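You operate a simulated robot arm through the tools that you are given. There is no shell and no other tool. Be economical: measure what you need, move in short steps, check, and stop when the job is done.

You run a simulated robot arm. Do the job below in one go: nothing can be reset, and whatever is moved stays where it is left.

Task
Wedge the mirror with both felt wedges, then wipe the smear off with the blue pad.
Fine: put the pad back.
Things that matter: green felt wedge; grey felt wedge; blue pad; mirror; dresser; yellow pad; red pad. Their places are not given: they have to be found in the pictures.

It is judged by the outcome, as a careful person would: the job done as asked, and still so three seconds after it is handed in. It fails if anything else is knocked over, pushed out of place, dropped, spilled or broken.

Robot
A 7-joint arm with a two-finger parallel gripper, fixed in place. Base frame: the origin is at the foot of the arm, x ahead of it, y to its left, z up. Lengths are in m, angles in degrees, forces in N, time in s.
Its first joint turns from -66.0 to 66.0 degrees. Payload 2.5 kg.
The tool frame sits at the grasp point between the pads (the TCP): z along the fingers, y along the line on which they close. The tips reach 0.023 m beyond it. Largest opening 0.094 m; finger width 0.038, thickness 0.01; the body of the gripper, 0.054 by 0.096 m, starts 0.039 m behind the TCP.
Orientation is told as [roll, pitch, yaw] about the base's x, y, z axes, in that order, counted from this pose: with the fingers straight down and closing along the base's y, the tool's x points along the base's -x, its y along +y and its z along -z.

Tools
- The arm moves only by the tool drive_tool. Its argument "plan" is a list of rows, each a list of 3 entries, a list of its own where there are three numbers: the finger opening in m, from 0 to 0.094, then the shift along the base's x, y, z in m, then the turn, a rotation vector about the base's x, y, z in degrees. In form: [[grip, [dx, dy, dz], [ax, ay, az]], ...]. A call has 1 to 8 rows; each row is the pose to reach, as a shift and turn from the pose commanded when the call began. Rows are played at 5 a second. More than 0.05 m and 8.6 degrees between two rows, or a gripper value outside its range, and nothing of the call is played. A pose out of reach is approached as far as the arm can. The call stops where the force on the tool passes 40 N (or 10 N more than at its start, if that is more) or the arm is blocked; 0.2 s more then pass. The fingers move at their own pace (about 0.108 m/s each) and stop on an object; they squeeze with about 30 N. The grip force told is the motor's: it shows also when the fingers shut on nothing. Time passes only in rows, and 0.2 s behind the last, so rows that repeat a pose let the fingers close. It gives the time, the measured TCP pose, the force on the tool (base axes), the opening and the grip force at its end, in the units of the frame above (readings bear some noise).
- Cameras (640 x 400 px; columns grow to the right, rows downward): "scene" is fixed at [0.0827, -0.3953, 0.539]; the picture's right is [0.99, -0.16, 0.00], its down [-0.10, -0.62, -0.78] and it looks along [0.12, 0.77, -0.63] (base axes); focal length 214 px, centre (320, 200). "wrist" rides on the gripper at [-0.039, 0, -0.044] in the tool frame; the picture's right is [0.00, -1.00, 0.00], its down [0.97, 0.00, -0.24] and it looks along [0.24, 0.00, 0.97] (tool axes); focal length 218 px, centre (320, 200).
- snapshot(camera): a new picture of that camera. No time passes.
- locate(camera, pixels): for up to 12 pixels [column, row] of the newest picture of that camera ("zoom" is the newest enlarged one), the place [x, y, z] in the base frame of the surface seen there, good to about 0.002 m. No time passes.
- inspect(camera, box): a new picture of the part [left, top, right, bottom] of that camera's present view, enlarged. No time passes.
- hand_in(): hands the job in; it is judged then, once.

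Work in short steps. Measure before you move; look again where a grasp or a placing could have gone wrong, and mend it. You have 80 turns and 54 pictures in all, those below and enlarged ones among them. Open the gripper and draw the arm clear of the work before you hand the job in, unless the task says otherwise; then end with one line.

The tools are called as a command line: name --argument value ..., lists and objects as JSON in quotes. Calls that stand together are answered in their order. drive_tool: Moves the arm, as the interface text tells. Its arguments: {"type":"object","properties":{"plan":{"type":"array","items":{"type":"array"}}},"required":["plan"]} The other tools are called the same way: snapshot (camera) takes a picture; locate (camera, pixels) gives the place of the surface under pixels of a picture; inspect (camera, box) takes an enlarged picture of a part of a camera's view; hand_in () hands the job in.

At the start:

```text
t: 0.0
tool_pos: [0.4039, 0.043, 0.4233]
ee_rot: [0.1, 0.1, 0.0]
force: [0.7, -0.1, 0.5]
gripper_width: 0.0941
grip_force: 0.2
```

scene: 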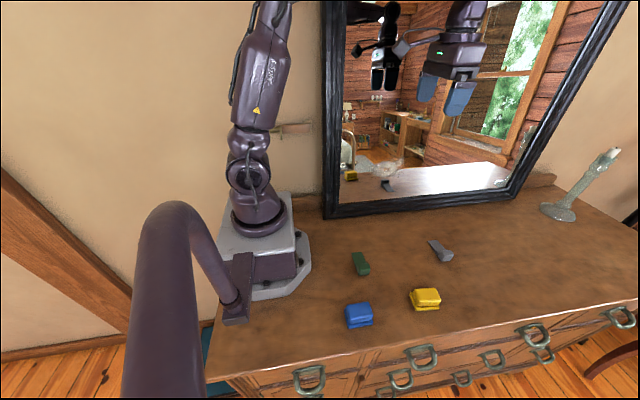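
wrist: 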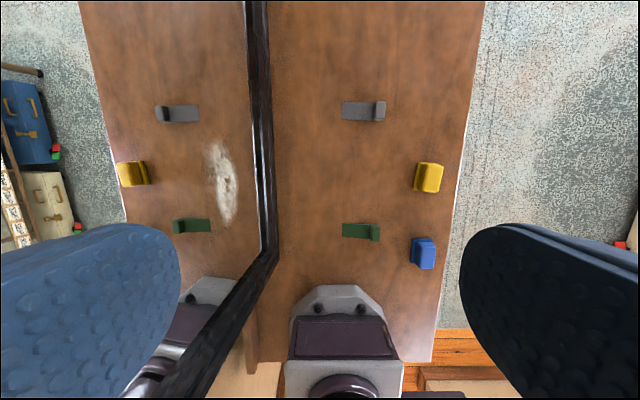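

I see the mirror leaning on the dresser, the two wedges, and the pads; the smear is on the mirror (seen in wrist at about (222,185)). I enlarge the relevant areas.

inspect --camera "scene" --box '[310, 170, 570, 332]'

inspect --camera "wrist" --box '[160, 70, 480, 270]'

inspect --camera "scene" --box '[310, 0, 630, 220]'

locate --camera "wrist" --pixels '[[222, 150], [228, 210], [362, 111], [380, 111], [350, 230], [375, 231], [428, 178], [423, 253], [272, 150], [274, 230], [255, 150], [320, 180]]'

locate --camera "scene" --pixels '[[332, 210], [505, 190], [420, 203], [420, 196], [420, 140], [335, 120], [590, 60], [360, 264], [440, 250], [558, 210], [425, 298], [358, 314]]'

```text
2.46 times, centred on (440, 251) of scene
```

zoom: 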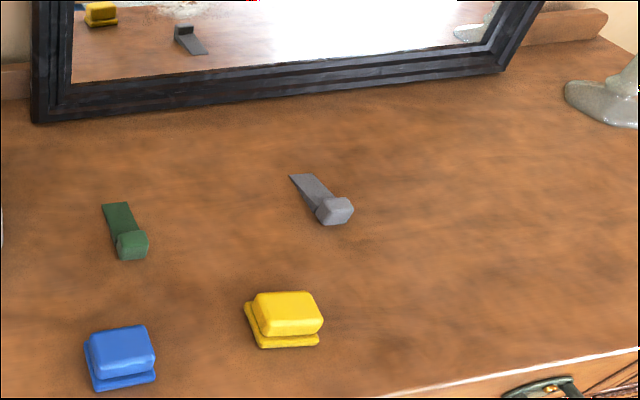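

```text
2.00 times, centred on (320, 170) of wrist
```

zoom: 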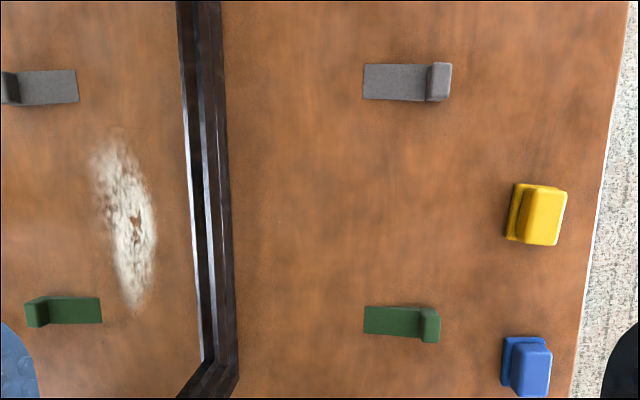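

```text
1.82 times, centred on (470, 110) of scene
```

zoom: 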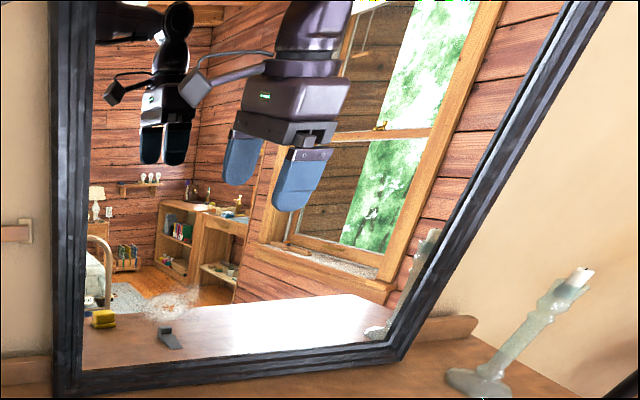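

```text
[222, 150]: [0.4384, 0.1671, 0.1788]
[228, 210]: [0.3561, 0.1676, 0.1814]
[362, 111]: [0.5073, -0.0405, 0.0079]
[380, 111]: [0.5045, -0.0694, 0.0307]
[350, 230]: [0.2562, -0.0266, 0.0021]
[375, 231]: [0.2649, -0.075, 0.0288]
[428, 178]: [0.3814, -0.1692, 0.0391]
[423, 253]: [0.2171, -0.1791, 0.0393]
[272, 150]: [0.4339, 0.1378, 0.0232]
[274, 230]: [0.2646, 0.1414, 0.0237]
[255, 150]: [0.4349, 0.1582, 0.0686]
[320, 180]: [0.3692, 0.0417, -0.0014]
```

```text
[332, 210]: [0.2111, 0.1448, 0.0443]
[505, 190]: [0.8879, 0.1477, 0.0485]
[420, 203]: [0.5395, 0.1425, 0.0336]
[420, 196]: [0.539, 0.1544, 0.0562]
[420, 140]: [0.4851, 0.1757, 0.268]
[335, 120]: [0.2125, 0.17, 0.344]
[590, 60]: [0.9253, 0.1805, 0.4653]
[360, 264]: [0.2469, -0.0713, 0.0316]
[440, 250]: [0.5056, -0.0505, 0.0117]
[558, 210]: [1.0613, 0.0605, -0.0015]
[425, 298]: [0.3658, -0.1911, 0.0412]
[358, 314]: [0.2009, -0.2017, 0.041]
```

The dresser top measures at z≈0, the wedges' thin ends face the mirror (+y). I measure the wedge, frame-bottom and pad geometry more precisely.

inspect --camera "scene" --box '[320, 180, 480, 280]'

locate --camera "zoom" --pixels '[[140, 300], [163, 295], [163, 325], [172, 355], [190, 350], [165, 375], [440, 240], [485, 275], [495, 310], [100, 143], [300, 118], [300, 100]]'

inspect --camera "wrist" --box '[240, 80, 400, 180]'

locate --camera "zoom" --pixels '[[409, 88], [409, 158], [470, 88], [530, 88], [530, 158], [575, 88], [575, 155], [540, 120], [575, 120], [500, 120], [420, 120], [140, 200]]'

```text
4.00 times, centred on (400, 230) of scene
```

zoom: 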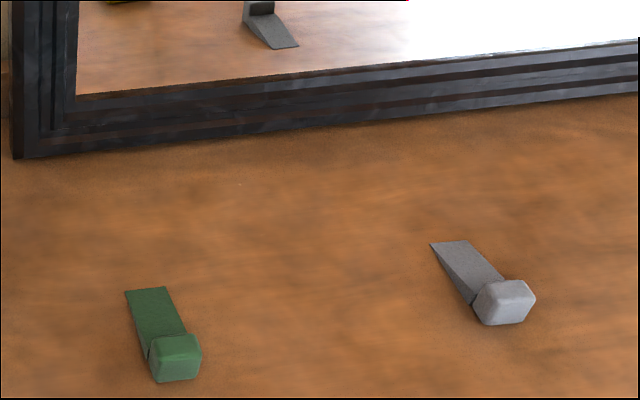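

```text
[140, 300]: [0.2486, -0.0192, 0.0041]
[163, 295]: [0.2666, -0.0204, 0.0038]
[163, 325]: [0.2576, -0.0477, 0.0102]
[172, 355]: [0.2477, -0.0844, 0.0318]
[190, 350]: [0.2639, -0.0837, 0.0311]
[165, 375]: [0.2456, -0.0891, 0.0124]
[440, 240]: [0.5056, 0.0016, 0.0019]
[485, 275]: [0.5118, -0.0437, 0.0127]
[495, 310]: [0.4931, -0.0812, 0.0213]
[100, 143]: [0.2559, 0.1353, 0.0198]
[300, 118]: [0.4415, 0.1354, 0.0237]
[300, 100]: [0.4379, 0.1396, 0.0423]
```

```text
4.00 times, centred on (320, 130) of wrist
```

zoom: 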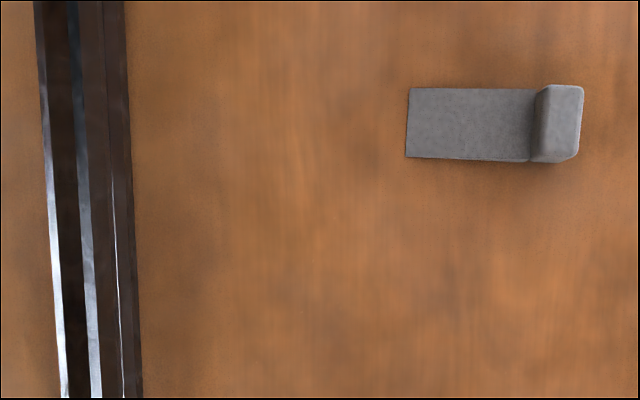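

```text
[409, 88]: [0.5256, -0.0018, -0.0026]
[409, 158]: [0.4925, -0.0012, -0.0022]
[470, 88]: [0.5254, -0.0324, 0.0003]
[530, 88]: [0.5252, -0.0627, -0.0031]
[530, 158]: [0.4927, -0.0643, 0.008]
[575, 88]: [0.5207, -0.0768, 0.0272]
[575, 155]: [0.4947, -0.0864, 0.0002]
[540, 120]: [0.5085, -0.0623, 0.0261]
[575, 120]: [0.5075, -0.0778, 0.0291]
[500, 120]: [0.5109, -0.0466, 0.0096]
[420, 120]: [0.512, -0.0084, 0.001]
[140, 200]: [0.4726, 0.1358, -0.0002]
```

Green wedge: x≈0.257, block y −0.066…−0.089; grey: x≈0.509, block y −0.062…−0.084. I turn the tool −90° (so the camera is on the −y side, away from the mirror) while going above the green wedge.

drive_tool --plan '[[0.07, [-0.018, -0.0145, -0.015], [0, 0, -8.5]], [0.07, [-0.036, -0.029, -0.03], [0, 0, -17]], [0.07, [-0.054, -0.0435, -0.045], [0, 0, -25.5]], [0.07, [-0.072, -0.058, -0.06], [0, 0, -34]], [0.07, [-0.09, -0.0725, -0.075], [0, 0, -42.5]], [0.07, [-0.108, -0.087, -0.09], [0, 0, -51]], [0.07, [-0.126, -0.1, -0.105], [0, 0, -59.5]], [0.07, [-0.147, -0.116, -0.12], [0, 0, -68]]]'

```text
t: 1.8
tool_pos: [0.2577, -0.0739, 0.3031]
ee_rot: [0.0, 0.0, -68.3]
force: [-0.5, 1.3, -0.2]
gripper_width: 0.0701
grip_force: 0.1
```

Tracking is good. I finish the turn and lower to z≈0.15 for a look.

drive_tool --plan '[[0.07, [0, 0, -0.05], [0, 0, -7.5]], [0.07, [0, 0, -0.1], [0, 0, -15]], [0.07, [0, 0, -0.15], [0, 0, -22]], [0.07, [0, 0, -0.15], [0, 0, -22]]]'

snapshot --camera "wrist"

```text
t: 2.8
tool_pos: [0.2566, -0.0767, 0.1521]
ee_rot: [0.0, 0.0, -90.2]
force: [-0.6, -0.3, 0.3]
gripper_width: 0.0699
grip_force: 0.0
```

```text
46 pictures are left
```

wrist: 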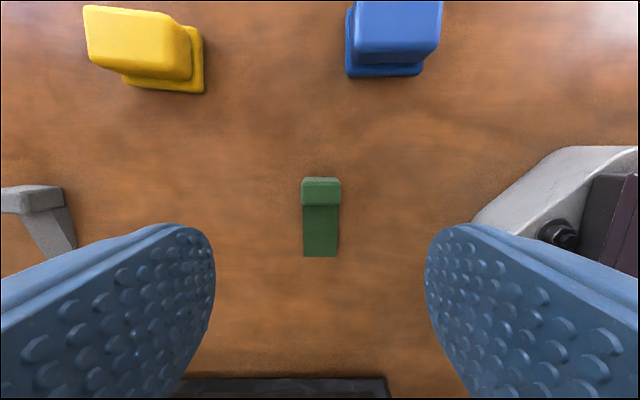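

The green wedge is at (320,215). I measure it, the mirror bottom edge, and the arm's base plate edge.

locate --camera "wrist" --pixels '[[305, 190], [337, 190], [320, 184], [320, 202], [304, 255], [335, 255], [320, 250], [478, 215], [560, 235], [300, 379], [300, 384], [300, 374]]'

inspect --camera "wrist" --box '[200, 300, 360, 400]'

```text
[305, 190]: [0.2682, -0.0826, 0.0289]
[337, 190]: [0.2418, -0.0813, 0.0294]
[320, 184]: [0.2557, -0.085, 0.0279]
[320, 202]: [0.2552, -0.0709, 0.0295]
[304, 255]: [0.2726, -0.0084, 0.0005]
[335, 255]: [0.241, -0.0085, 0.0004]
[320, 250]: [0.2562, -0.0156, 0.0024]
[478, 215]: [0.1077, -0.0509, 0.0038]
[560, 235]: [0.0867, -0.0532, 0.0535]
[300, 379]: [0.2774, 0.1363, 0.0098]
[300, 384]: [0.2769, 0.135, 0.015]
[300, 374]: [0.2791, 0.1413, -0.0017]
```

```text
4.00 times, centred on (280, 350) of wrist
```

zoom: 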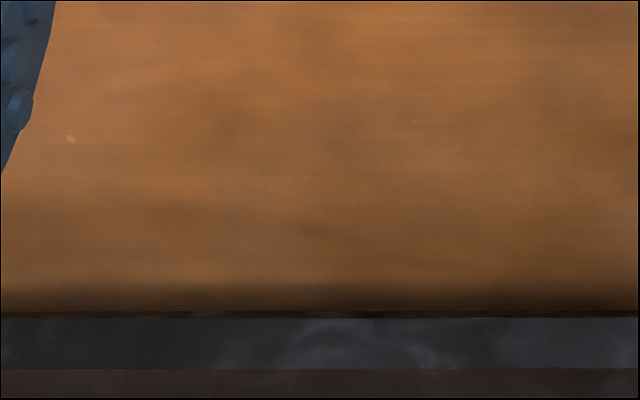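

Frame's lower edge is ~0.01 above the dresser, so the thin ends go under it. I descend on the green wedge's block (x 0.256, y −0.080) and grip.

drive_tool --plan '[[0.07, [-0.001, -0.003, -0.04], [0, 0, 0]], [0.07, [-0.001, -0.003, -0.08], [0, 0, 0]], [0.07, [-0.001, -0.003, -0.11], [0, 0, 0]], [0.07, [-0.001, -0.003, -0.123], [0, 0, 0]], [0.03, [-0.001, -0.003, -0.123], [0, 0, 0]], [0.03, [-0.001, -0.003, -0.123], [0, 0, 0]], [0.03, [-0.001, -0.003, -0.123], [0, 0, 0]]]'

snapshot --camera "wrist"

```text
t: 4.4
tool_pos: [0.2567, -0.0792, 0.0316]
ee_rot: [0.0, 0.0, -90.0]
force: [-0.6, -0.3, 0.8]
gripper_width: 0.0315
grip_force: 29.7
```

```text
44 pictures are left
```

wrist: 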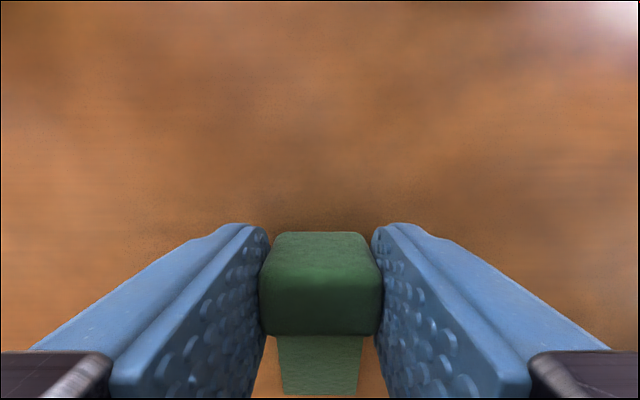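

The green wedge is gripped. I slide it +y until its thin end nears the frame (thin edge ≈ y 0.125).

drive_tool --plan '[[0.03, [0, 0.03, 0], [0, 0, 0]], [0.03, [0, 0.06, 0], [0, 0, 0]], [0.03, [0, 0.09, 0], [0, 0, 0]], [0.03, [0, 0.115, 0], [0, 0, 0]], [0.03, [0, 0.132, 0], [0, 0, 0]], [0.03, [0, 0.132, 0], [0, 0, 0]]]'

inspect --camera "scene" --box '[310, 170, 470, 270]'

```text
t: 5.6
tool_pos: [0.257, 0.044, 0.0309]
ee_rot: [0.3, -0.3, -90.4]
force: [0.1, -4.5, 7.5]
gripper_width: 0.0311
grip_force: 30.2
stopped in row 5: the force on the tool passed its limit (the readings are from after the stop); the commanded pose is now the measured one
```

```text
4.00 times, centred on (390, 220) of scene
```

zoom: 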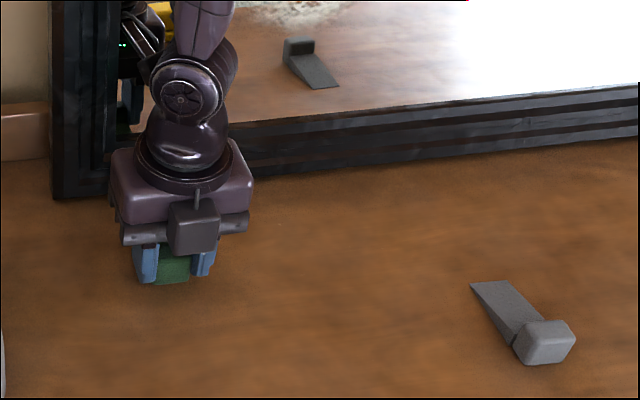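

The push stopped early at y=0.044, with the thin end expected at ≈0.115. I look at what is touching.

snapshot --camera "scene"

snapshot --camera "wrist"

```text
42 pictures are left
```

scene: 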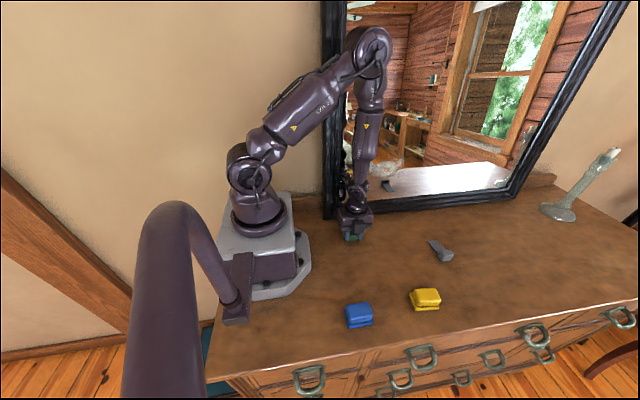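

```text
41 pictures are left
```

wrist: 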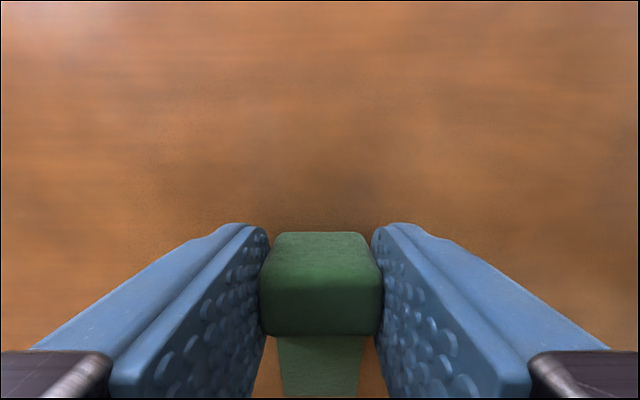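

I check how close the elbow and wrist links are to the mirror plane.

locate --camera "scene" --pixels '[[370, 50], [385, 40], [355, 60], [370, 120], [358, 180], [355, 198], [340, 228], [355, 235], [385, 20], [345, 190], [360, 95], [350, 40]]'

inspect --camera "scene" --box '[310, 10, 470, 110]'

inspect --camera "scene" --box '[310, 160, 406, 220]'

```text
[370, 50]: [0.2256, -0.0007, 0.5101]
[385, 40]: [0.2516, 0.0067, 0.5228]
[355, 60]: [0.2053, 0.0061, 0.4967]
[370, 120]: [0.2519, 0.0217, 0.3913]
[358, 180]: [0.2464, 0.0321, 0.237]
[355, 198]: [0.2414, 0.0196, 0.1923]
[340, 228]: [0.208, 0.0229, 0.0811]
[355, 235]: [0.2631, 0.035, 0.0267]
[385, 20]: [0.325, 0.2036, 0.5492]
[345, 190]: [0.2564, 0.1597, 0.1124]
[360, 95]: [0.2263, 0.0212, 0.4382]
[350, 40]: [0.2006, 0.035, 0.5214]
```

```text
4.00 times, centred on (390, 60) of scene
```

zoom: 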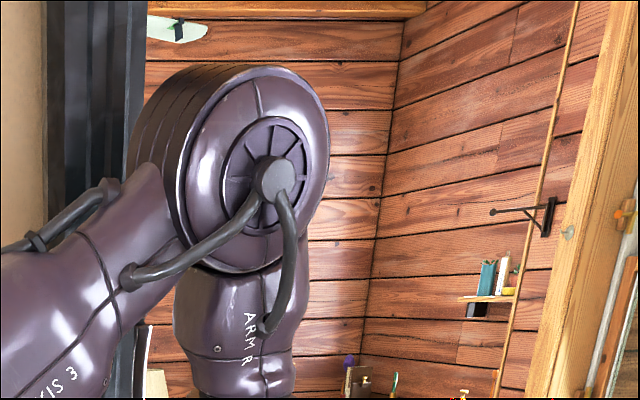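

```text
6.67 times, centred on (358, 190) of scene
```

zoom: 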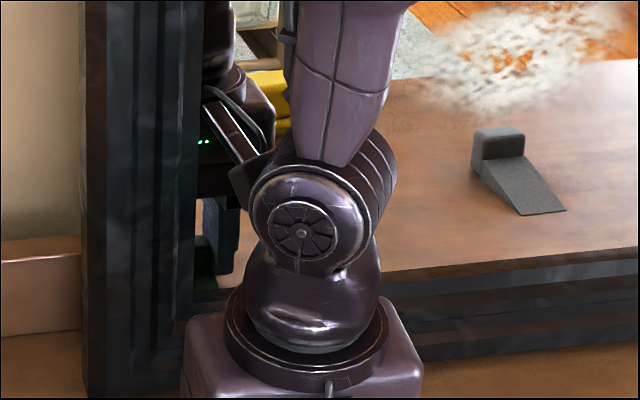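

The cable box on the hand's +y side (opposite the camera) most likely reached the mirror; the mirror didn't shift. I back off 2 cm, release, and go up; then I'll push with closed fingers with the box turned away.

drive_tool --plan '[[0.03, [0, -0.015, 0], [0, 0, 0]], [0.03, [0, -0.025, 0], [0, 0, 0]], [0.06, [0, -0.025, 0], [0, 0, 0]], [0.06, [0, -0.025, 0], [0, 0, 0]], [0.06, [0, -0.025, 0.04], [0, 0, 0]], [0.06, [0, -0.045, 0.08], [0, 0, 0]], [0.06, [0, -0.085, 0.1], [0, 0, 0]]]'

snapshot --camera "wrist"

```text
t: 7.2
tool_pos: [0.2545, -0.0401, 0.133]
ee_rot: [0.3, -0.2, -90.4]
force: [0.7, 0.6, -0.1]
gripper_width: 0.0598
grip_force: 0.0
```

```text
38 pictures are left
```

wrist: 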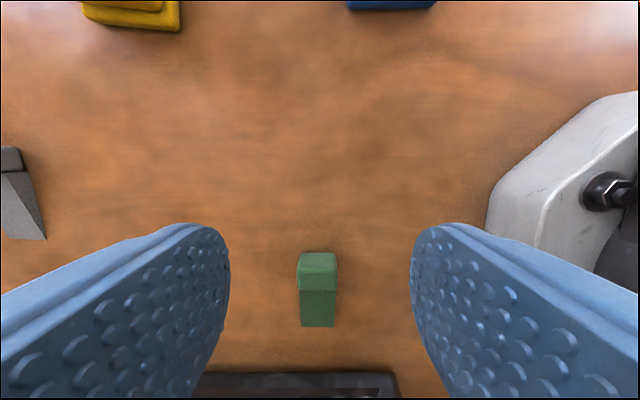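

Wedge released cleanly. I turn back to yaw 0 while moving behind the wedge (y≈−0.08), fingers closing.

drive_tool --plan '[[0.0, [0, -0.01, 0], [0, 0, 8.5]], [0.0, [0, -0.02, 0], [0, 0, 17]], [0.0, [0, -0.03, 0], [0, 0, 25.5]], [0.0, [0, -0.04, 0], [0, 0, 34]], [0.0, [0, -0.04, 0], [0, 0, 42.5]], [0.0, [0, -0.04, 0], [0, 0, 51]], [0.0, [0, -0.04, 0], [0, 0, 59.5]], [0.0, [0, -0.04, 0], [0, 0, 68]]]'

drive_tool --plan '[[0.0, [0, 0, 0], [0, 0, 7.5]], [0.0, [0, 0, 0], [0, 0, 15]], [0.0, [0.001, 0, 0], [0, 0, 22.4]], [0.0, [0.001, 0, 0], [0, 0, 22.4]]]'

snapshot --camera "wrist"

inspect --camera "scene" --box '[310, 170, 470, 270]'

```text
t: 9.0
tool_pos: [0.2578, -0.0792, 0.1303]
ee_rot: [0.3, -0.3, -22.2]
force: [0.8, -0.3, 0.2]
gripper_width: 0.0002
grip_force: 29.7
```

```text
t: 10.0
tool_pos: [0.2586, -0.0802, 0.131]
ee_rot: [0.3, -0.3, 0.1]
force: [0.4, 0.3, 0.4]
gripper_width: 0.0
grip_force: 29.8
```

```text
37 pictures are left
```

wrist: 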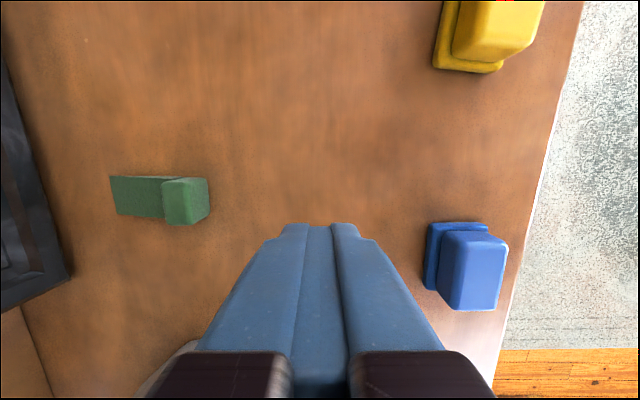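

```text
4.00 times, centred on (390, 220) of scene
```

zoom: 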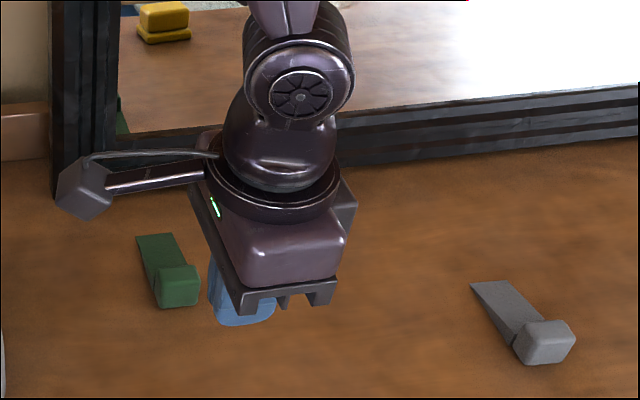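

The cable box sticks out toward −x now, clear of the mirror. I locate the green wedge precisely.

locate --camera "wrist" --pixels '[[112, 180], [116, 212], [168, 183], [166, 222], [207, 190], [206, 212], [185, 185], [185, 215]]'

locate --camera "zoom" --pixels '[[85, 180], [70, 195], [130, 180], [85, 215], [320, 190]]'

```text
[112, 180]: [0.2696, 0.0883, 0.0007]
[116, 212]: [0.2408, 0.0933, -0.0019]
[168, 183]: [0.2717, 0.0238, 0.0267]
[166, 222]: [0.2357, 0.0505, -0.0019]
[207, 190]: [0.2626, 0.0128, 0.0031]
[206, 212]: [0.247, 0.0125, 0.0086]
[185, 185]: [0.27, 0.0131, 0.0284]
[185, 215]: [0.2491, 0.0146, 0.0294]
```

```text
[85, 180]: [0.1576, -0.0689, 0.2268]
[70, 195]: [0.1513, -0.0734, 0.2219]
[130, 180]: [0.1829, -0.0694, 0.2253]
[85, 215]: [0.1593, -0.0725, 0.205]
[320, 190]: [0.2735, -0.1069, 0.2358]
```

Block back face at y≈0.011, centre x≈0.257. I tilt 15° (hand leaning away from mirror) and lower the closed fingers behind the block.

drive_tool --plan '[[0.0, [-0.001, 0.005, -0.03], [7.5, 0, 0]], [0.0, [-0.001, 0.01, -0.06], [15, 0, 0]], [0.0, [-0.001, 0.02, -0.09], [15, 0, 0]], [0.0, [-0.001, 0.03, -0.1], [15, 0, 0]], [0.0, [-0.001, 0.05, -0.1], [15, 0, 0]], [0.0, [-0.001, 0.065, -0.1], [15, 0, 0]], [0.0, [-0.001, 0.065, -0.1], [15, 0, 0]]]'

inspect --camera "wrist" --box '[0, 100, 480, 400]'

```text
t: 11.6
tool_pos: [0.2589, -0.0145, 0.0314]
ee_rot: [15.3, -0.3, 0.0]
force: [-0.6, -0.2, 0.4]
gripper_width: 0.0
grip_force: 29.7
```

```text
1.33 times, centred on (240, 250) of wrist
```

zoom: 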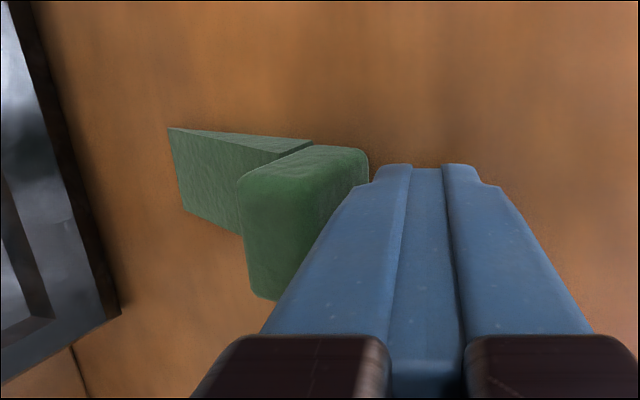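

The fingers are right behind the block. I push +y in small steps up to just before the expected frame contact.

drive_tool --plan '[[0.0, [0, 0.015, 0], [0, 0, 0]], [0.0, [0, 0.03, 0], [0, 0, 0]], [0.0, [0, 0.04, 0], [0, 0, 0]], [0.0, [0, 0.05, 0], [0, 0, 0]], [0.0, [0, 0.06, 0], [0, 0, 0]], [0.0, [0, 0.06, 0], [0, 0, 0]]]'

inspect --camera "wrist" --box '[0, 100, 480, 400]'

```text
t: 13.0
tool_pos: [0.2567, 0.0452, 0.0324]
ee_rot: [15.3, -0.2, -0.1]
force: [0.3, -0.1, 0.1]
gripper_width: 0.0
grip_force: 29.7
```

```text
1.33 times, centred on (240, 250) of wrist
```

zoom: 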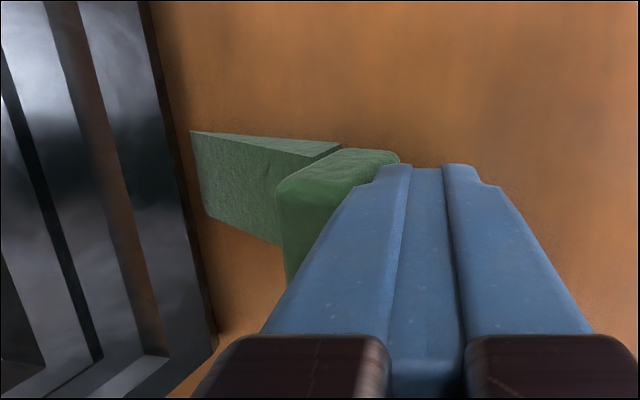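

The thin end is about at the frame's edge, still aligned. I continue in finer steps.

drive_tool --plan '[[0.0, [0, 0.005, 0], [0, 0, 0]], [0.0, [0, 0.01, 0], [0, 0, 0]], [0.0, [0, 0.015, 0], [0, 0, 0]], [0.0, [0, 0.018, 0], [0, 0, 0]], [0.0, [0, 0.018, 0], [0, 0, 0]]]'

inspect --camera "wrist" --box '[0, 100, 480, 400]'

```text
t: 14.2
tool_pos: [0.2568, 0.0605, 0.0302]
ee_rot: [15.2, -0.2, -0.2]
force: [0.3, -21.0, 0.3]
gripper_width: 0.0
grip_force: 30.1
```

```text
1.33 times, centred on (240, 250) of wrist
```

zoom: 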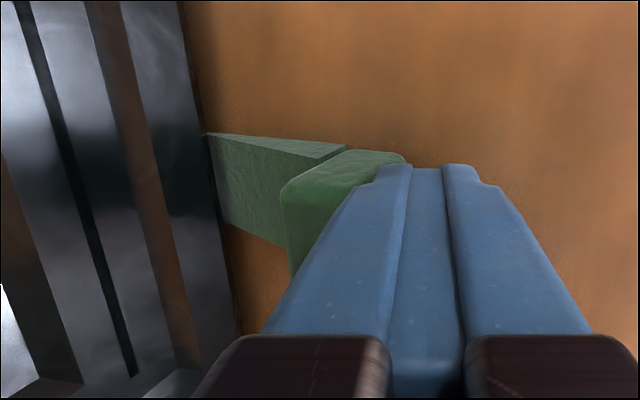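

Resistance of 21 N: the wedge is seating under the frame. One small extra step to see whether it's firm.

drive_tool --plan '[[0.0, [0, 0.0015, 0], [0, 0, 0]], [0.0, [0, 0.002, 0], [0, 0, 0]], [0.0, [0, 0.002, 0], [0, 0, 0]]]'

inspect --camera "scene" --box '[310, 170, 470, 270]'

```text
t: 15.0
tool_pos: [0.2572, 0.0625, 0.0298]
ee_rot: [15.1, -0.2, -0.4]
force: [1.0, -29.8, 0.7]
gripper_width: 0.0001
grip_force: 30.2
```

```text
4.00 times, centred on (390, 220) of scene
```

zoom: 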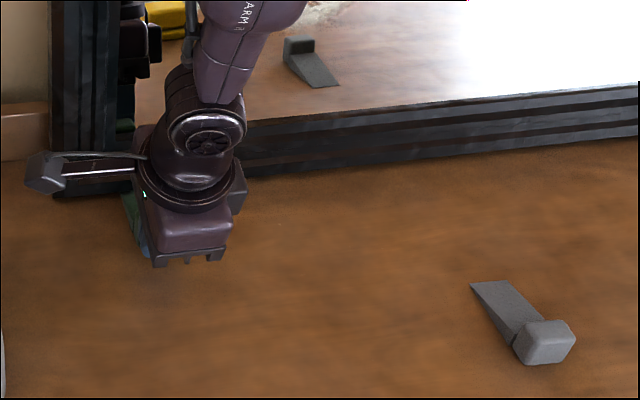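

It's firm (30 N, barely moving, mirror corner unmoved). I draw back and rise, then look at the result.

drive_tool --plan '[[0.0, [0, -0.03, 0], [0, 0, 0]], [0.0, [0, -0.07, 0.01], [0, 0, 0]], [0.0, [0.03, -0.105, 0.05], [0, 0, 0]], [0.0, [0.07, -0.135, 0.09], [0, 0, 0]], [0.0, [0.11, -0.165, 0.11], [0, 0, 0]], [0.0, [0.15, -0.19, 0.11], [0, 0, 0]], [0.0, [0.18, -0.2, 0.11], [0, 0, 0]]]'

inspect --camera "scene" --box '[310, 170, 470, 270]'

```text
refused: row 3 steps farther than a row can; nothing moved
```

```text
4.00 times, centred on (390, 220) of scene
```

zoom: 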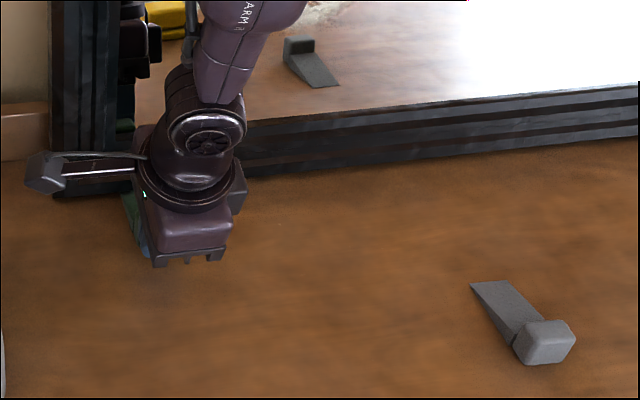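

Same retreat with shorter steps.

drive_tool --plan '[[0.0, [0, -0.03, 0], [0, 0, 0]], [0.0, [0, -0.065, 0.01], [0, 0, 0]], [0.0, [0.01, -0.09, 0.045], [0, 0, 0]], [0.0, [0.03, -0.11, 0.08], [0, 0, 0]], [0.0, [0.06, -0.13, 0.11], [0, 0, 0]], [0.0, [0.1, -0.15, 0.12], [0, 0, 0]], [0.0, [0.14, -0.17, 0.12], [0, 0, 0]], [0.0, [0.18, -0.19, 0.12], [0, 0, 0]]]'

inspect --camera "scene" --box '[310, 170, 470, 270]'

```text
t: 16.8
tool_pos: [0.4393, -0.126, 0.1482]
ee_rot: [15.4, -0.2, 0.0]
force: [0.0, 0.0, -0.4]
gripper_width: 0.0
grip_force: 30.0
```

```text
4.00 times, centred on (390, 220) of scene
```

zoom: 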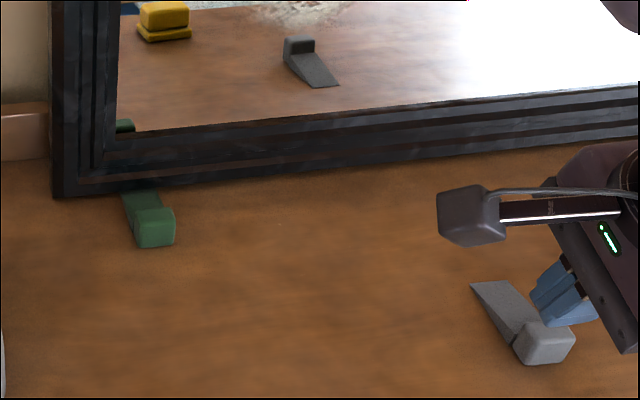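

Green wedge sits under the frame. Now the grey one: move to x 0.508, y −0.14, descend behind its block.

drive_tool --plan '[[0.0, [0.035, -0.012, 0], [0, 0, 0]], [0.0, [0.069, -0.017, -0.02], [0, 0, 0]], [0.0, [0.069, -0.017, -0.06], [0, 0, 0]], [0.0, [0.069, -0.017, -0.1], [0, 0, 0]], [0.0, [0.069, -0.017, -0.118], [0, 0, 0]], [0.0, [0.069, 0.01, -0.118], [0, 0, 0]], [0.0, [0.069, 0.01, -0.118], [0, 0, 0]]]'

snapshot --camera "wrist"

```text
t: 18.4
tool_pos: [0.5098, -0.1147, 0.0326]
ee_rot: [15.3, -0.3, 0.0]
force: [-0.8, -0.4, -0.5]
gripper_width: 0.0002
grip_force: 29.7
```

```text
29 pictures are left
```

wrist: 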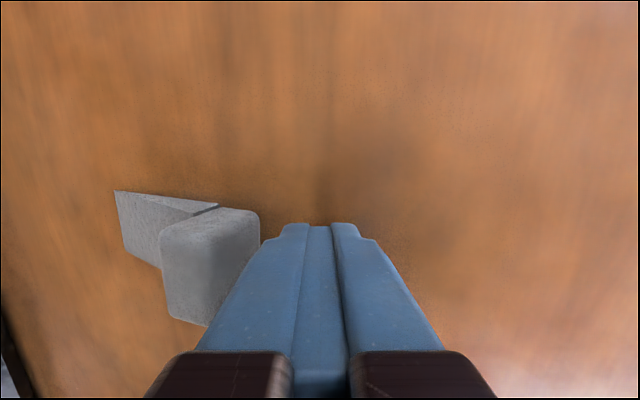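

Positioned behind the grey block the same way as before. I push it to near the frame (TCP y≈0.043).

drive_tool --plan '[[0.0, [0, 0.015, 0], [0, 0, 0]], [0.0, [0, 0.035, 0], [0, 0, 0]], [0.0, [0, 0.06, 0], [0, 0, 0]], [0.0, [0, 0.085, 0], [0, 0, 0]], [0.0, [0, 0.11, 0], [0, 0, 0]], [0.0, [0, 0.135, 0], [0, 0, 0]], [0.0, [0, 0.155, 0], [0, 0, 0]], [0.0, [0, 0.155, 0], [0, 0, 0]]]'

snapshot --camera "wrist"

```text
t: 20.2
tool_pos: [0.5046, 0.0425, 0.0303]
ee_rot: [15.3, -0.3, -0.1]
force: [0.0, 0.7, -1.0]
gripper_width: 0.0
grip_force: 30.1
```

```text
28 pictures are left
```

wrist: 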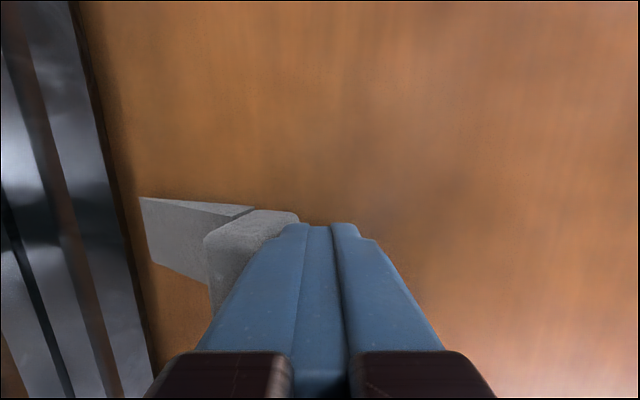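

Aligned and close to the frame; I go on in small steps to seat it.

drive_tool --plan '[[0.0, [0, 0.005, 0], [0, 0, 0]], [0.0, [0, 0.01, 0], [0, 0, 0]], [0.0, [0, 0.015, 0], [0, 0, 0]], [0.0, [0, 0.019, 0], [0, 0, 0]], [0.0, [0, 0.019, 0], [0, 0, 0]]]'

```text
t: 21.4
tool_pos: [0.5056, 0.0558, 0.0321]
ee_rot: [15.2, -0.3, -0.1]
force: [0.5, -4.2, 0.9]
gripper_width: 0.0
grip_force: 30.0
```

Only 4 N so far; continue pushing a little.

drive_tool --plan '[[0.0, [0, 0.003, 0], [0, 0, 0]], [0.0, [0, 0.006, 0], [0, 0, 0]], [0.0, [0, 0.006, 0], [0, 0, 0]]]'

snapshot --camera "wrist"

```text
t: 22.2
tool_pos: [0.5059, 0.0616, 0.0324]
ee_rot: [15.1, -0.3, -0.2]
force: [-0.1, -22.4, 2.7]
gripper_width: 0.0001
grip_force: 30.0
```

```text
27 pictures are left
```

wrist: 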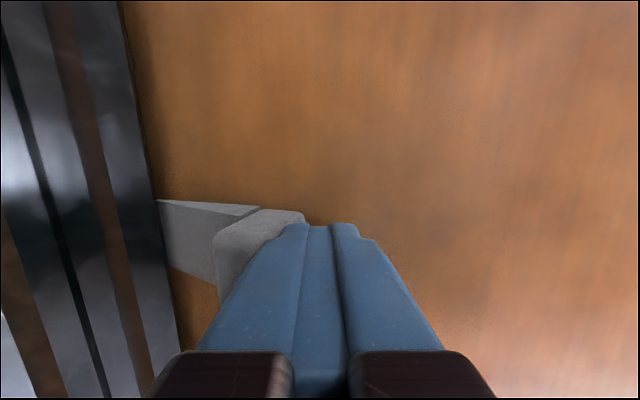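

One more small push to match the firmness of the other wedge.

drive_tool --plan '[[0.0, [0, 0.0015, 0], [0, 0, 0]], [0.0, [0, 0.0025, 0], [0, 0, 0]], [0.0, [0, 0.0025, 0], [0, 0, 0]]]'

```text
t: 23.0
tool_pos: [0.5059, 0.0617, 0.0318]
ee_rot: [14.9, -0.2, -0.2]
force: [0.2, -25.1, 1.5]
gripper_width: 0.0002
grip_force: 29.6
```

Firm at 25 N with no motion. I draw back and rise, un-tilting, and check both wedges.

drive_tool --plan '[[0.0, [0, -0.03, 0], [0, 0, 0]], [0.0, [0, -0.065, 0.01], [0, 0, 0]], [0.0, [-0.01, -0.09, 0.045], [0, 0, 0]], [0.0, [-0.03, -0.11, 0.08], [0, 0, 0]], [0.0, [-0.06, -0.13, 0.11], [0, 0, 0]], [0.0, [-0.1, -0.15, 0.13], [0, 0, 0]], [0.0, [-0.14, -0.17, 0.15], [-7.5, 0, 0]], [0.0, [-0.18, -0.19, 0.16], [-15, 0, 0]]]'

snapshot --camera "scene"

inspect --camera "scene" --box '[310, 160, 470, 260]'

```text
t: 24.8
tool_pos: [0.325, -0.1211, 0.1913]
ee_rot: [0.3, -0.2, 0.0]
force: [-0.6, -0.7, -0.4]
gripper_width: 0.0
grip_force: 29.8
```

```text
26 pictures are left
```

scene: 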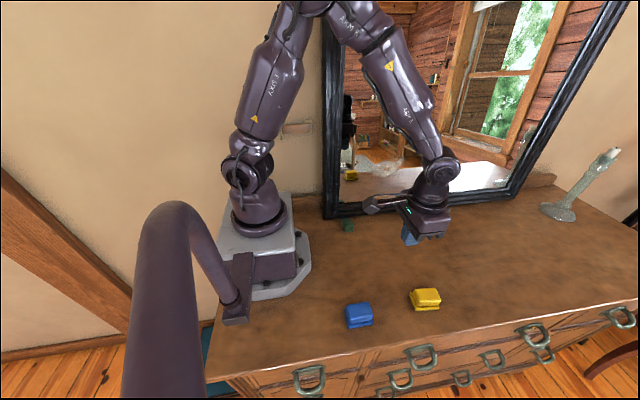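

```text
4.00 times, centred on (390, 210) of scene
```

zoom: 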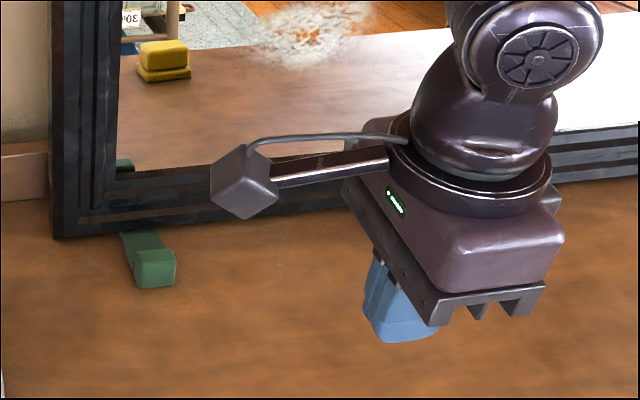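

Green still in place; grey hidden behind the arm for now. I move over the blue pad with the gripper open.

drive_tool --plan '[[0.03, [-0.03, -0.02, 0], [0, 0, 0]], [0.06, [-0.06, -0.045, -0.01], [0, 0, 0]], [0.09, [-0.085, -0.065, -0.02], [0, 0, 0]], [0.09, [-0.11, -0.065, -0.02], [0, 0, 0]], [0.09, [-0.11, -0.065, -0.02], [0, 0, 0]]]'

snapshot --camera "wrist"

inspect --camera "scene" --box '[330, 190, 490, 290]'

```text
t: 26.0
tool_pos: [0.2174, -0.1885, 0.1712]
ee_rot: [0.3, -0.3, -0.1]
force: [0.3, 0.5, -0.2]
gripper_width: 0.0902
grip_force: 0.1
```

```text
24 pictures are left
```

wrist: 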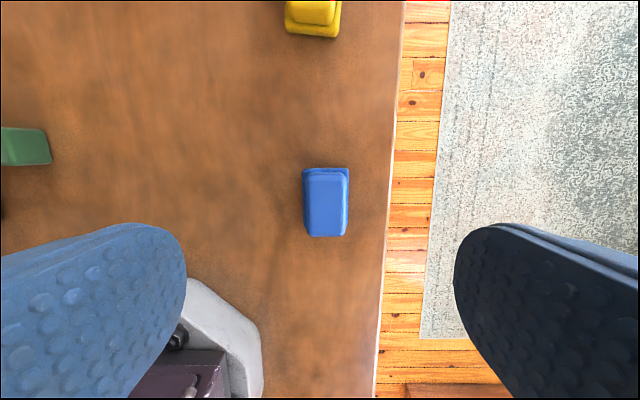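

```text
4.00 times, centred on (410, 240) of scene
```

zoom: 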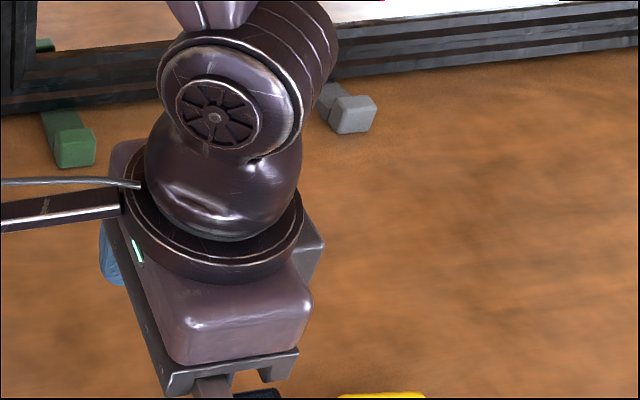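

Both wedges are seated. The blue pad sits at (327,202); I measure its handle and base.

inspect --camera "wrist" --box '[247, 150, 407, 250]'

locate --camera "zoom" --pixels '[[320, 200], [245, 200], [270, 200], [375, 200], [400, 200], [320, 110], [320, 320], [245, 110], [245, 330], [225, 150], [320, 78], [320, 345]]'

```text
4.00 times, centred on (327, 200) of wrist
```

zoom: 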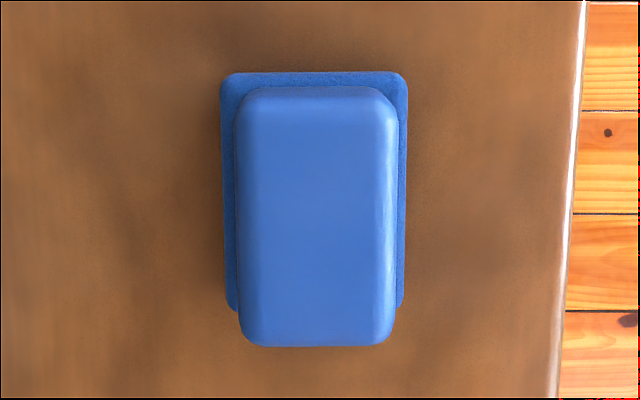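

```text
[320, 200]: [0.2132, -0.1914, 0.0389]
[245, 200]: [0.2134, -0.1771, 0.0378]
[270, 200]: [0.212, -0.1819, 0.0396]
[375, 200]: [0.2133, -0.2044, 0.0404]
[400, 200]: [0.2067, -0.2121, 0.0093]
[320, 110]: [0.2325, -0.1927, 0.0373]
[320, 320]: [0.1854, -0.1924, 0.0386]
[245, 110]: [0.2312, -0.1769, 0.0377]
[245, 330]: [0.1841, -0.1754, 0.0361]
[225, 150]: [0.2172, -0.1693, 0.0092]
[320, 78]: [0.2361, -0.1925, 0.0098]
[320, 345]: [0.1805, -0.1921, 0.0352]
```

Handle centre (0.209, −0.191), ~0.034 wide in y, top 0.039. Before descending I check where the purple tube by the base is relative to the hand's cable box.

snapshot --camera "scene"

locate --camera "scene" --pixels '[[235, 305], [238, 265], [210, 270], [180, 210], [165, 300], [160, 380], [300, 270], [310, 240]]'

```text
21 pictures are left
```

scene: 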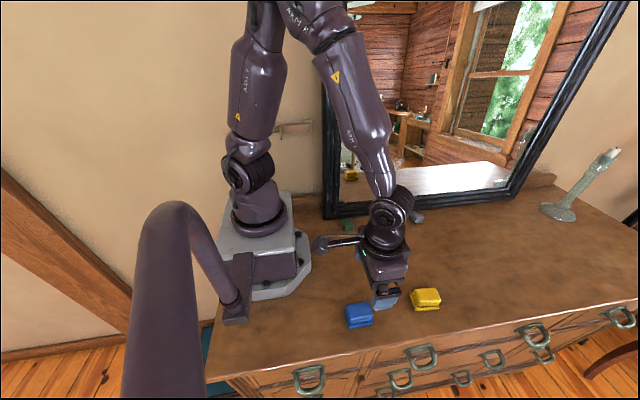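

```text
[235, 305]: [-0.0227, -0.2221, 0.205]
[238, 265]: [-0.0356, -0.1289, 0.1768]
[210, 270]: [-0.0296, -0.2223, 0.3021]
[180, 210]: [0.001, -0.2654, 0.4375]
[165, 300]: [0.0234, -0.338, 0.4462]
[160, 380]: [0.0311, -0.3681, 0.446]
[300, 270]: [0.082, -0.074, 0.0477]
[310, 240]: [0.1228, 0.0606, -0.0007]
```

The tube is at x<0.03, clear of the box (x≥0.08). I descend on the handle and grip.

drive_tool --plan '[[0.085, [-0.009, -0.0025, -0.04], [0, 0, 0]], [0.075, [-0.009, -0.0025, -0.08], [0, 0, 0]], [0.07, [-0.009, -0.0025, -0.115], [0, 0, 0]], [0.07, [-0.009, -0.0025, -0.1335], [0, 0, 0]], [0.07, [-0.009, -0.0025, -0.1335], [0, 0, 0]], [0.02, [-0.009, -0.0025, -0.1335], [0, 0, 0]], [0.02, [-0.009, -0.0025, -0.1335], [0, 0, 0]], [0.02, [-0.009, -0.0025, -0.1335], [0, 0, 0]]]'

snapshot --camera "wrist"

```text
t: 27.8
tool_pos: [0.207, -0.1886, 0.0379]
ee_rot: [0.3, -0.3, 0.1]
force: [-0.7, 0.1, -0.4]
gripper_width: 0.0344
grip_force: 29.8
```

```text
20 pictures are left
```

wrist: 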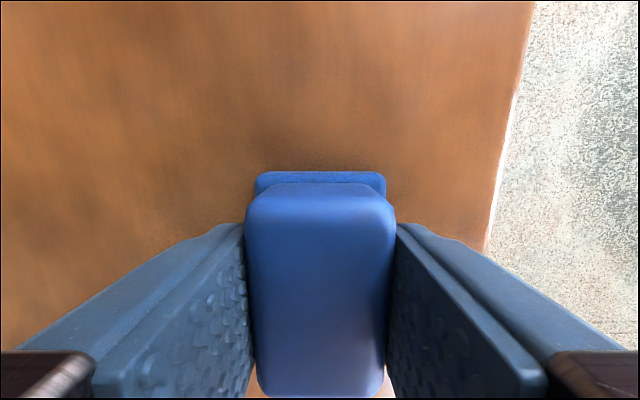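

Pad gripped (0.034 opening). Home pose for later: TCP (0.207, −0.189, 0.038), yaw 0. I lift and move toward the front of the mirror.

drive_tool --plan '[[0.02, [0, 0, 0.03], [0, 0, 0]], [0.02, [0, 0, 0.07], [0, 0, 0]], [0.02, [0, 0, 0.11], [0, 0, 0]], [0.02, [0.02, 0.01, 0.15], [0, 0, 0]], [0.02, [0.05, 0.02, 0.18], [8, 0, 0]], [0.02, [0.08, 0.03, 0.2], [16, 0, 0]], [0.02, [0.11, 0.04, 0.21], [24, 0, 0]], [0.02, [0.14, 0.05, 0.21], [32, 0, 0]]]'

snapshot --camera "scene"

```text
t: 29.6
tool_pos: [0.3459, -0.1392, 0.2494]
ee_rot: [32.5, -0.3, -0.1]
force: [0.1, 0.6, 0.8]
gripper_width: 0.0342
grip_force: 30.1
```

```text
19 pictures are left
```

scene: 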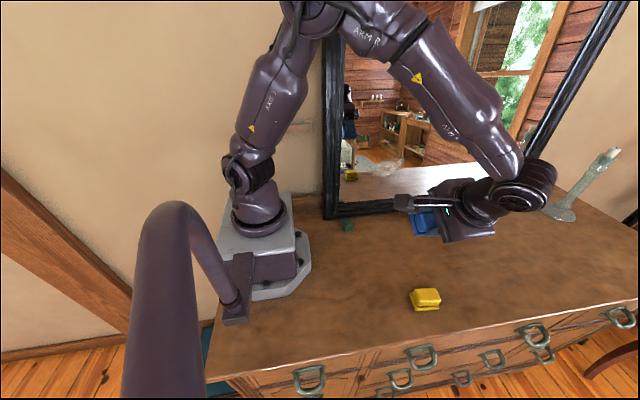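

The smear is visible at about (385,165). I enlarge it and measure its extent.

inspect --camera "scene" --box '[330, 130, 442, 200]'

locate --camera "zoom" --pixels '[[120, 185], [160, 150], [160, 240], [250, 150], [250, 240], [330, 150], [330, 240], [420, 170], [420, 230], [440, 190], [290, 130], [290, 270]]'

```text
5.71 times, centred on (386, 165) of scene
```

zoom: 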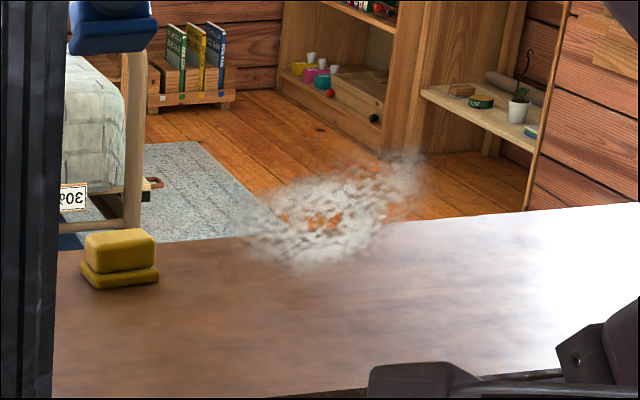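

```text
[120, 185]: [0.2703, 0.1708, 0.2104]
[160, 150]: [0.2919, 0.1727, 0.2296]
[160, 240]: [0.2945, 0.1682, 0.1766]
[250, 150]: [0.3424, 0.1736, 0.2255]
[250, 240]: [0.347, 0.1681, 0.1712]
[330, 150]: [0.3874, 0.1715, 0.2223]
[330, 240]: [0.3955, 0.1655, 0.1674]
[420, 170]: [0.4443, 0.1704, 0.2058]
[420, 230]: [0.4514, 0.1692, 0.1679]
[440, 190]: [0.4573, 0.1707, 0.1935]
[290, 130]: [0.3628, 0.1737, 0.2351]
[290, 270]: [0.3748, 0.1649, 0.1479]
```

Smear spans about x 0.33–0.46, z 0.145–0.225; glass leans 5.8°. I continue the tilt partway and check arm clearance.

drive_tool --plan '[[0.02, [0.01, 0.02, 0], [7.4, 0, 0]], [0.02, [0.02, 0.04, 0], [14.8, 0, 0]], [0.02, [0.03, 0.06, 0], [22.2, 0, 0]], [0.02, [0.04, 0.08, 0], [29.6, 0, 0]], [0.02, [0.044, 0.1, 0], [37, 0, 0]], [0.02, [0.044, 0.115, 0], [44.4, 0, 0]], [0.02, [0.044, 0.125, 0], [51.7, 0, 0]], [0.02, [0.044, 0.125, 0], [51.7, 0, 0]]]'

snapshot --camera "scene"

```text
t: 31.4
tool_pos: [0.3891, -0.0156, 0.2497]
ee_rot: [84.1, -0.1, -0.4]
force: [-0.2, 0.2, -1.2]
gripper_width: 0.0342
grip_force: 29.8
```

```text
17 pictures are left
```

scene: 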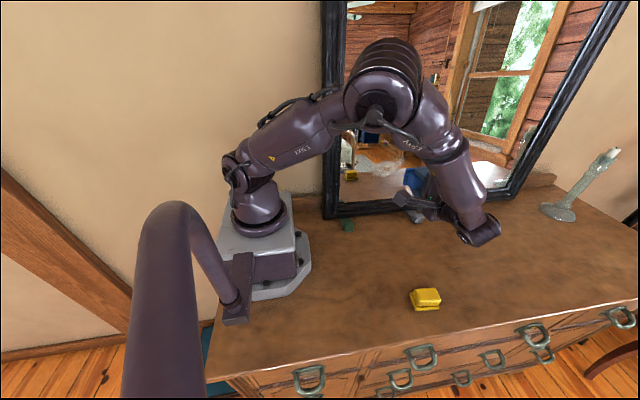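

Pad faces the mirror. I check the low point of the wrist near (480,240).

locate --camera "scene" --pixels '[[480, 236], [470, 240], [490, 225], [450, 210], [405, 195], [440, 150], [395, 60], [415, 178]]'

snapshot --camera "wrist"

```text
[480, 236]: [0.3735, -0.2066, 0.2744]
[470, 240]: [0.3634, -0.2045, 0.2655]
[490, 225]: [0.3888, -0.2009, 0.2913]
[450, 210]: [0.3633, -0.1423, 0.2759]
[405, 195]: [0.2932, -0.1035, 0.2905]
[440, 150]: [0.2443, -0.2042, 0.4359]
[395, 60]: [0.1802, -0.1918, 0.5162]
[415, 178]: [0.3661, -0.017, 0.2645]
```

```text
16 pictures are left
```

wrist: 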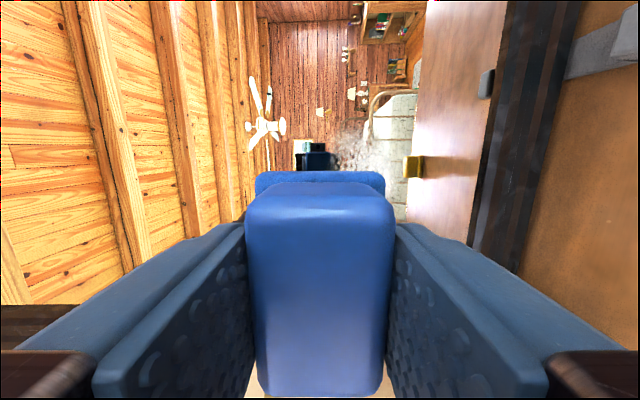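

Clearance is ample. I move to x≈0.345, z≈0.19, ~1 cm off the glass.

drive_tool --plan '[[0.02, [-0.015, 0.03, -0.02], [0, 0, 0]], [0.02, [-0.03, 0.06, -0.04], [0, 0, 0]], [0.02, [-0.044, 0.09, -0.055], [0, 0, 0]], [0.02, [-0.044, 0.115, -0.06], [0, 0, 0]], [0.02, [-0.044, 0.133, -0.06], [0, 0, 0]], [0.02, [-0.044, 0.133, -0.06], [0, 0, 0]]]'

```text
t: 32.8
tool_pos: [0.3473, 0.1151, 0.1898]
ee_rot: [84.0, 0.0, -0.3]
force: [0.0, 0.7, 0.3]
gripper_width: 0.0343
grip_force: 30.2
```

No contact yet. I press in gently in 3 mm steps.

drive_tool --plan '[[0.02, [0, 0.005, 0], [0, 0, 0]], [0.02, [0, 0.01, 0], [0, 0, 0]], [0.02, [0, 0.014, 0], [0, 0, 0]], [0.02, [0, 0.017, 0], [0, 0, 0]], [0.02, [0, 0.017, 0], [0, 0, 0]]]'

```text
t: 33.9
tool_pos: [0.3467, 0.1321, 0.189]
ee_rot: [84.0, -0.1, -0.5]
force: [-0.9, -2.5, 0.7]
gripper_width: 0.0341
grip_force: 30.1
stopped in row 5: the force on the tool passed its limit (the readings are from after the stop); the commanded pose is now the measured one
```

Contact found at TCP y≈0.132. I press about 1 mm and stroke along +x at this height.

drive_tool --plan '[[0.02, [0.0, 0.001, 0], [0, 0, 0]], [0.02, [0.015, 0.001, 0], [0, 0, 0]], [0.02, [0.03, 0.001, 0], [0, 0, 0]], [0.02, [0.045, 0.001, 0], [0, 0, 0]], [0.02, [0.06, 0.001, 0], [0, 0, 0]], [0.02, [0.075, 0.001, 0], [0, 0, 0]], [0.02, [0.09, 0.001, 0], [0, 0, 0]], [0.02, [0.105, 0.001, 0], [0, 0, 0]]]'

inspect --camera "scene" --box '[330, 130, 442, 200]'

```text
t: 35.7
tool_pos: [0.4524, 0.1316, 0.1883]
ee_rot: [83.9, 0.0, -0.7]
force: [-15.7, -33.6, 5.0]
gripper_width: 0.0346
grip_force: 30.2
```

```text
5.71 times, centred on (386, 165) of scene
```

zoom: 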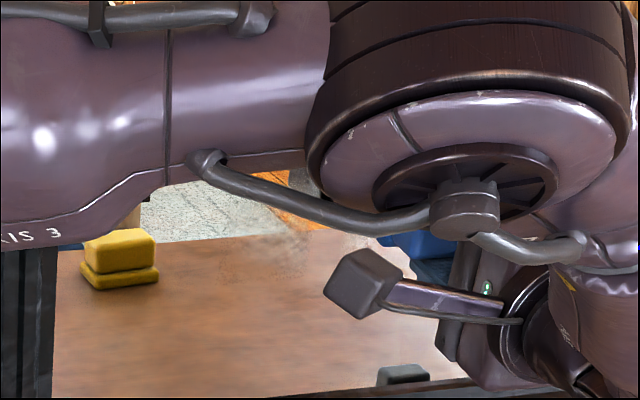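

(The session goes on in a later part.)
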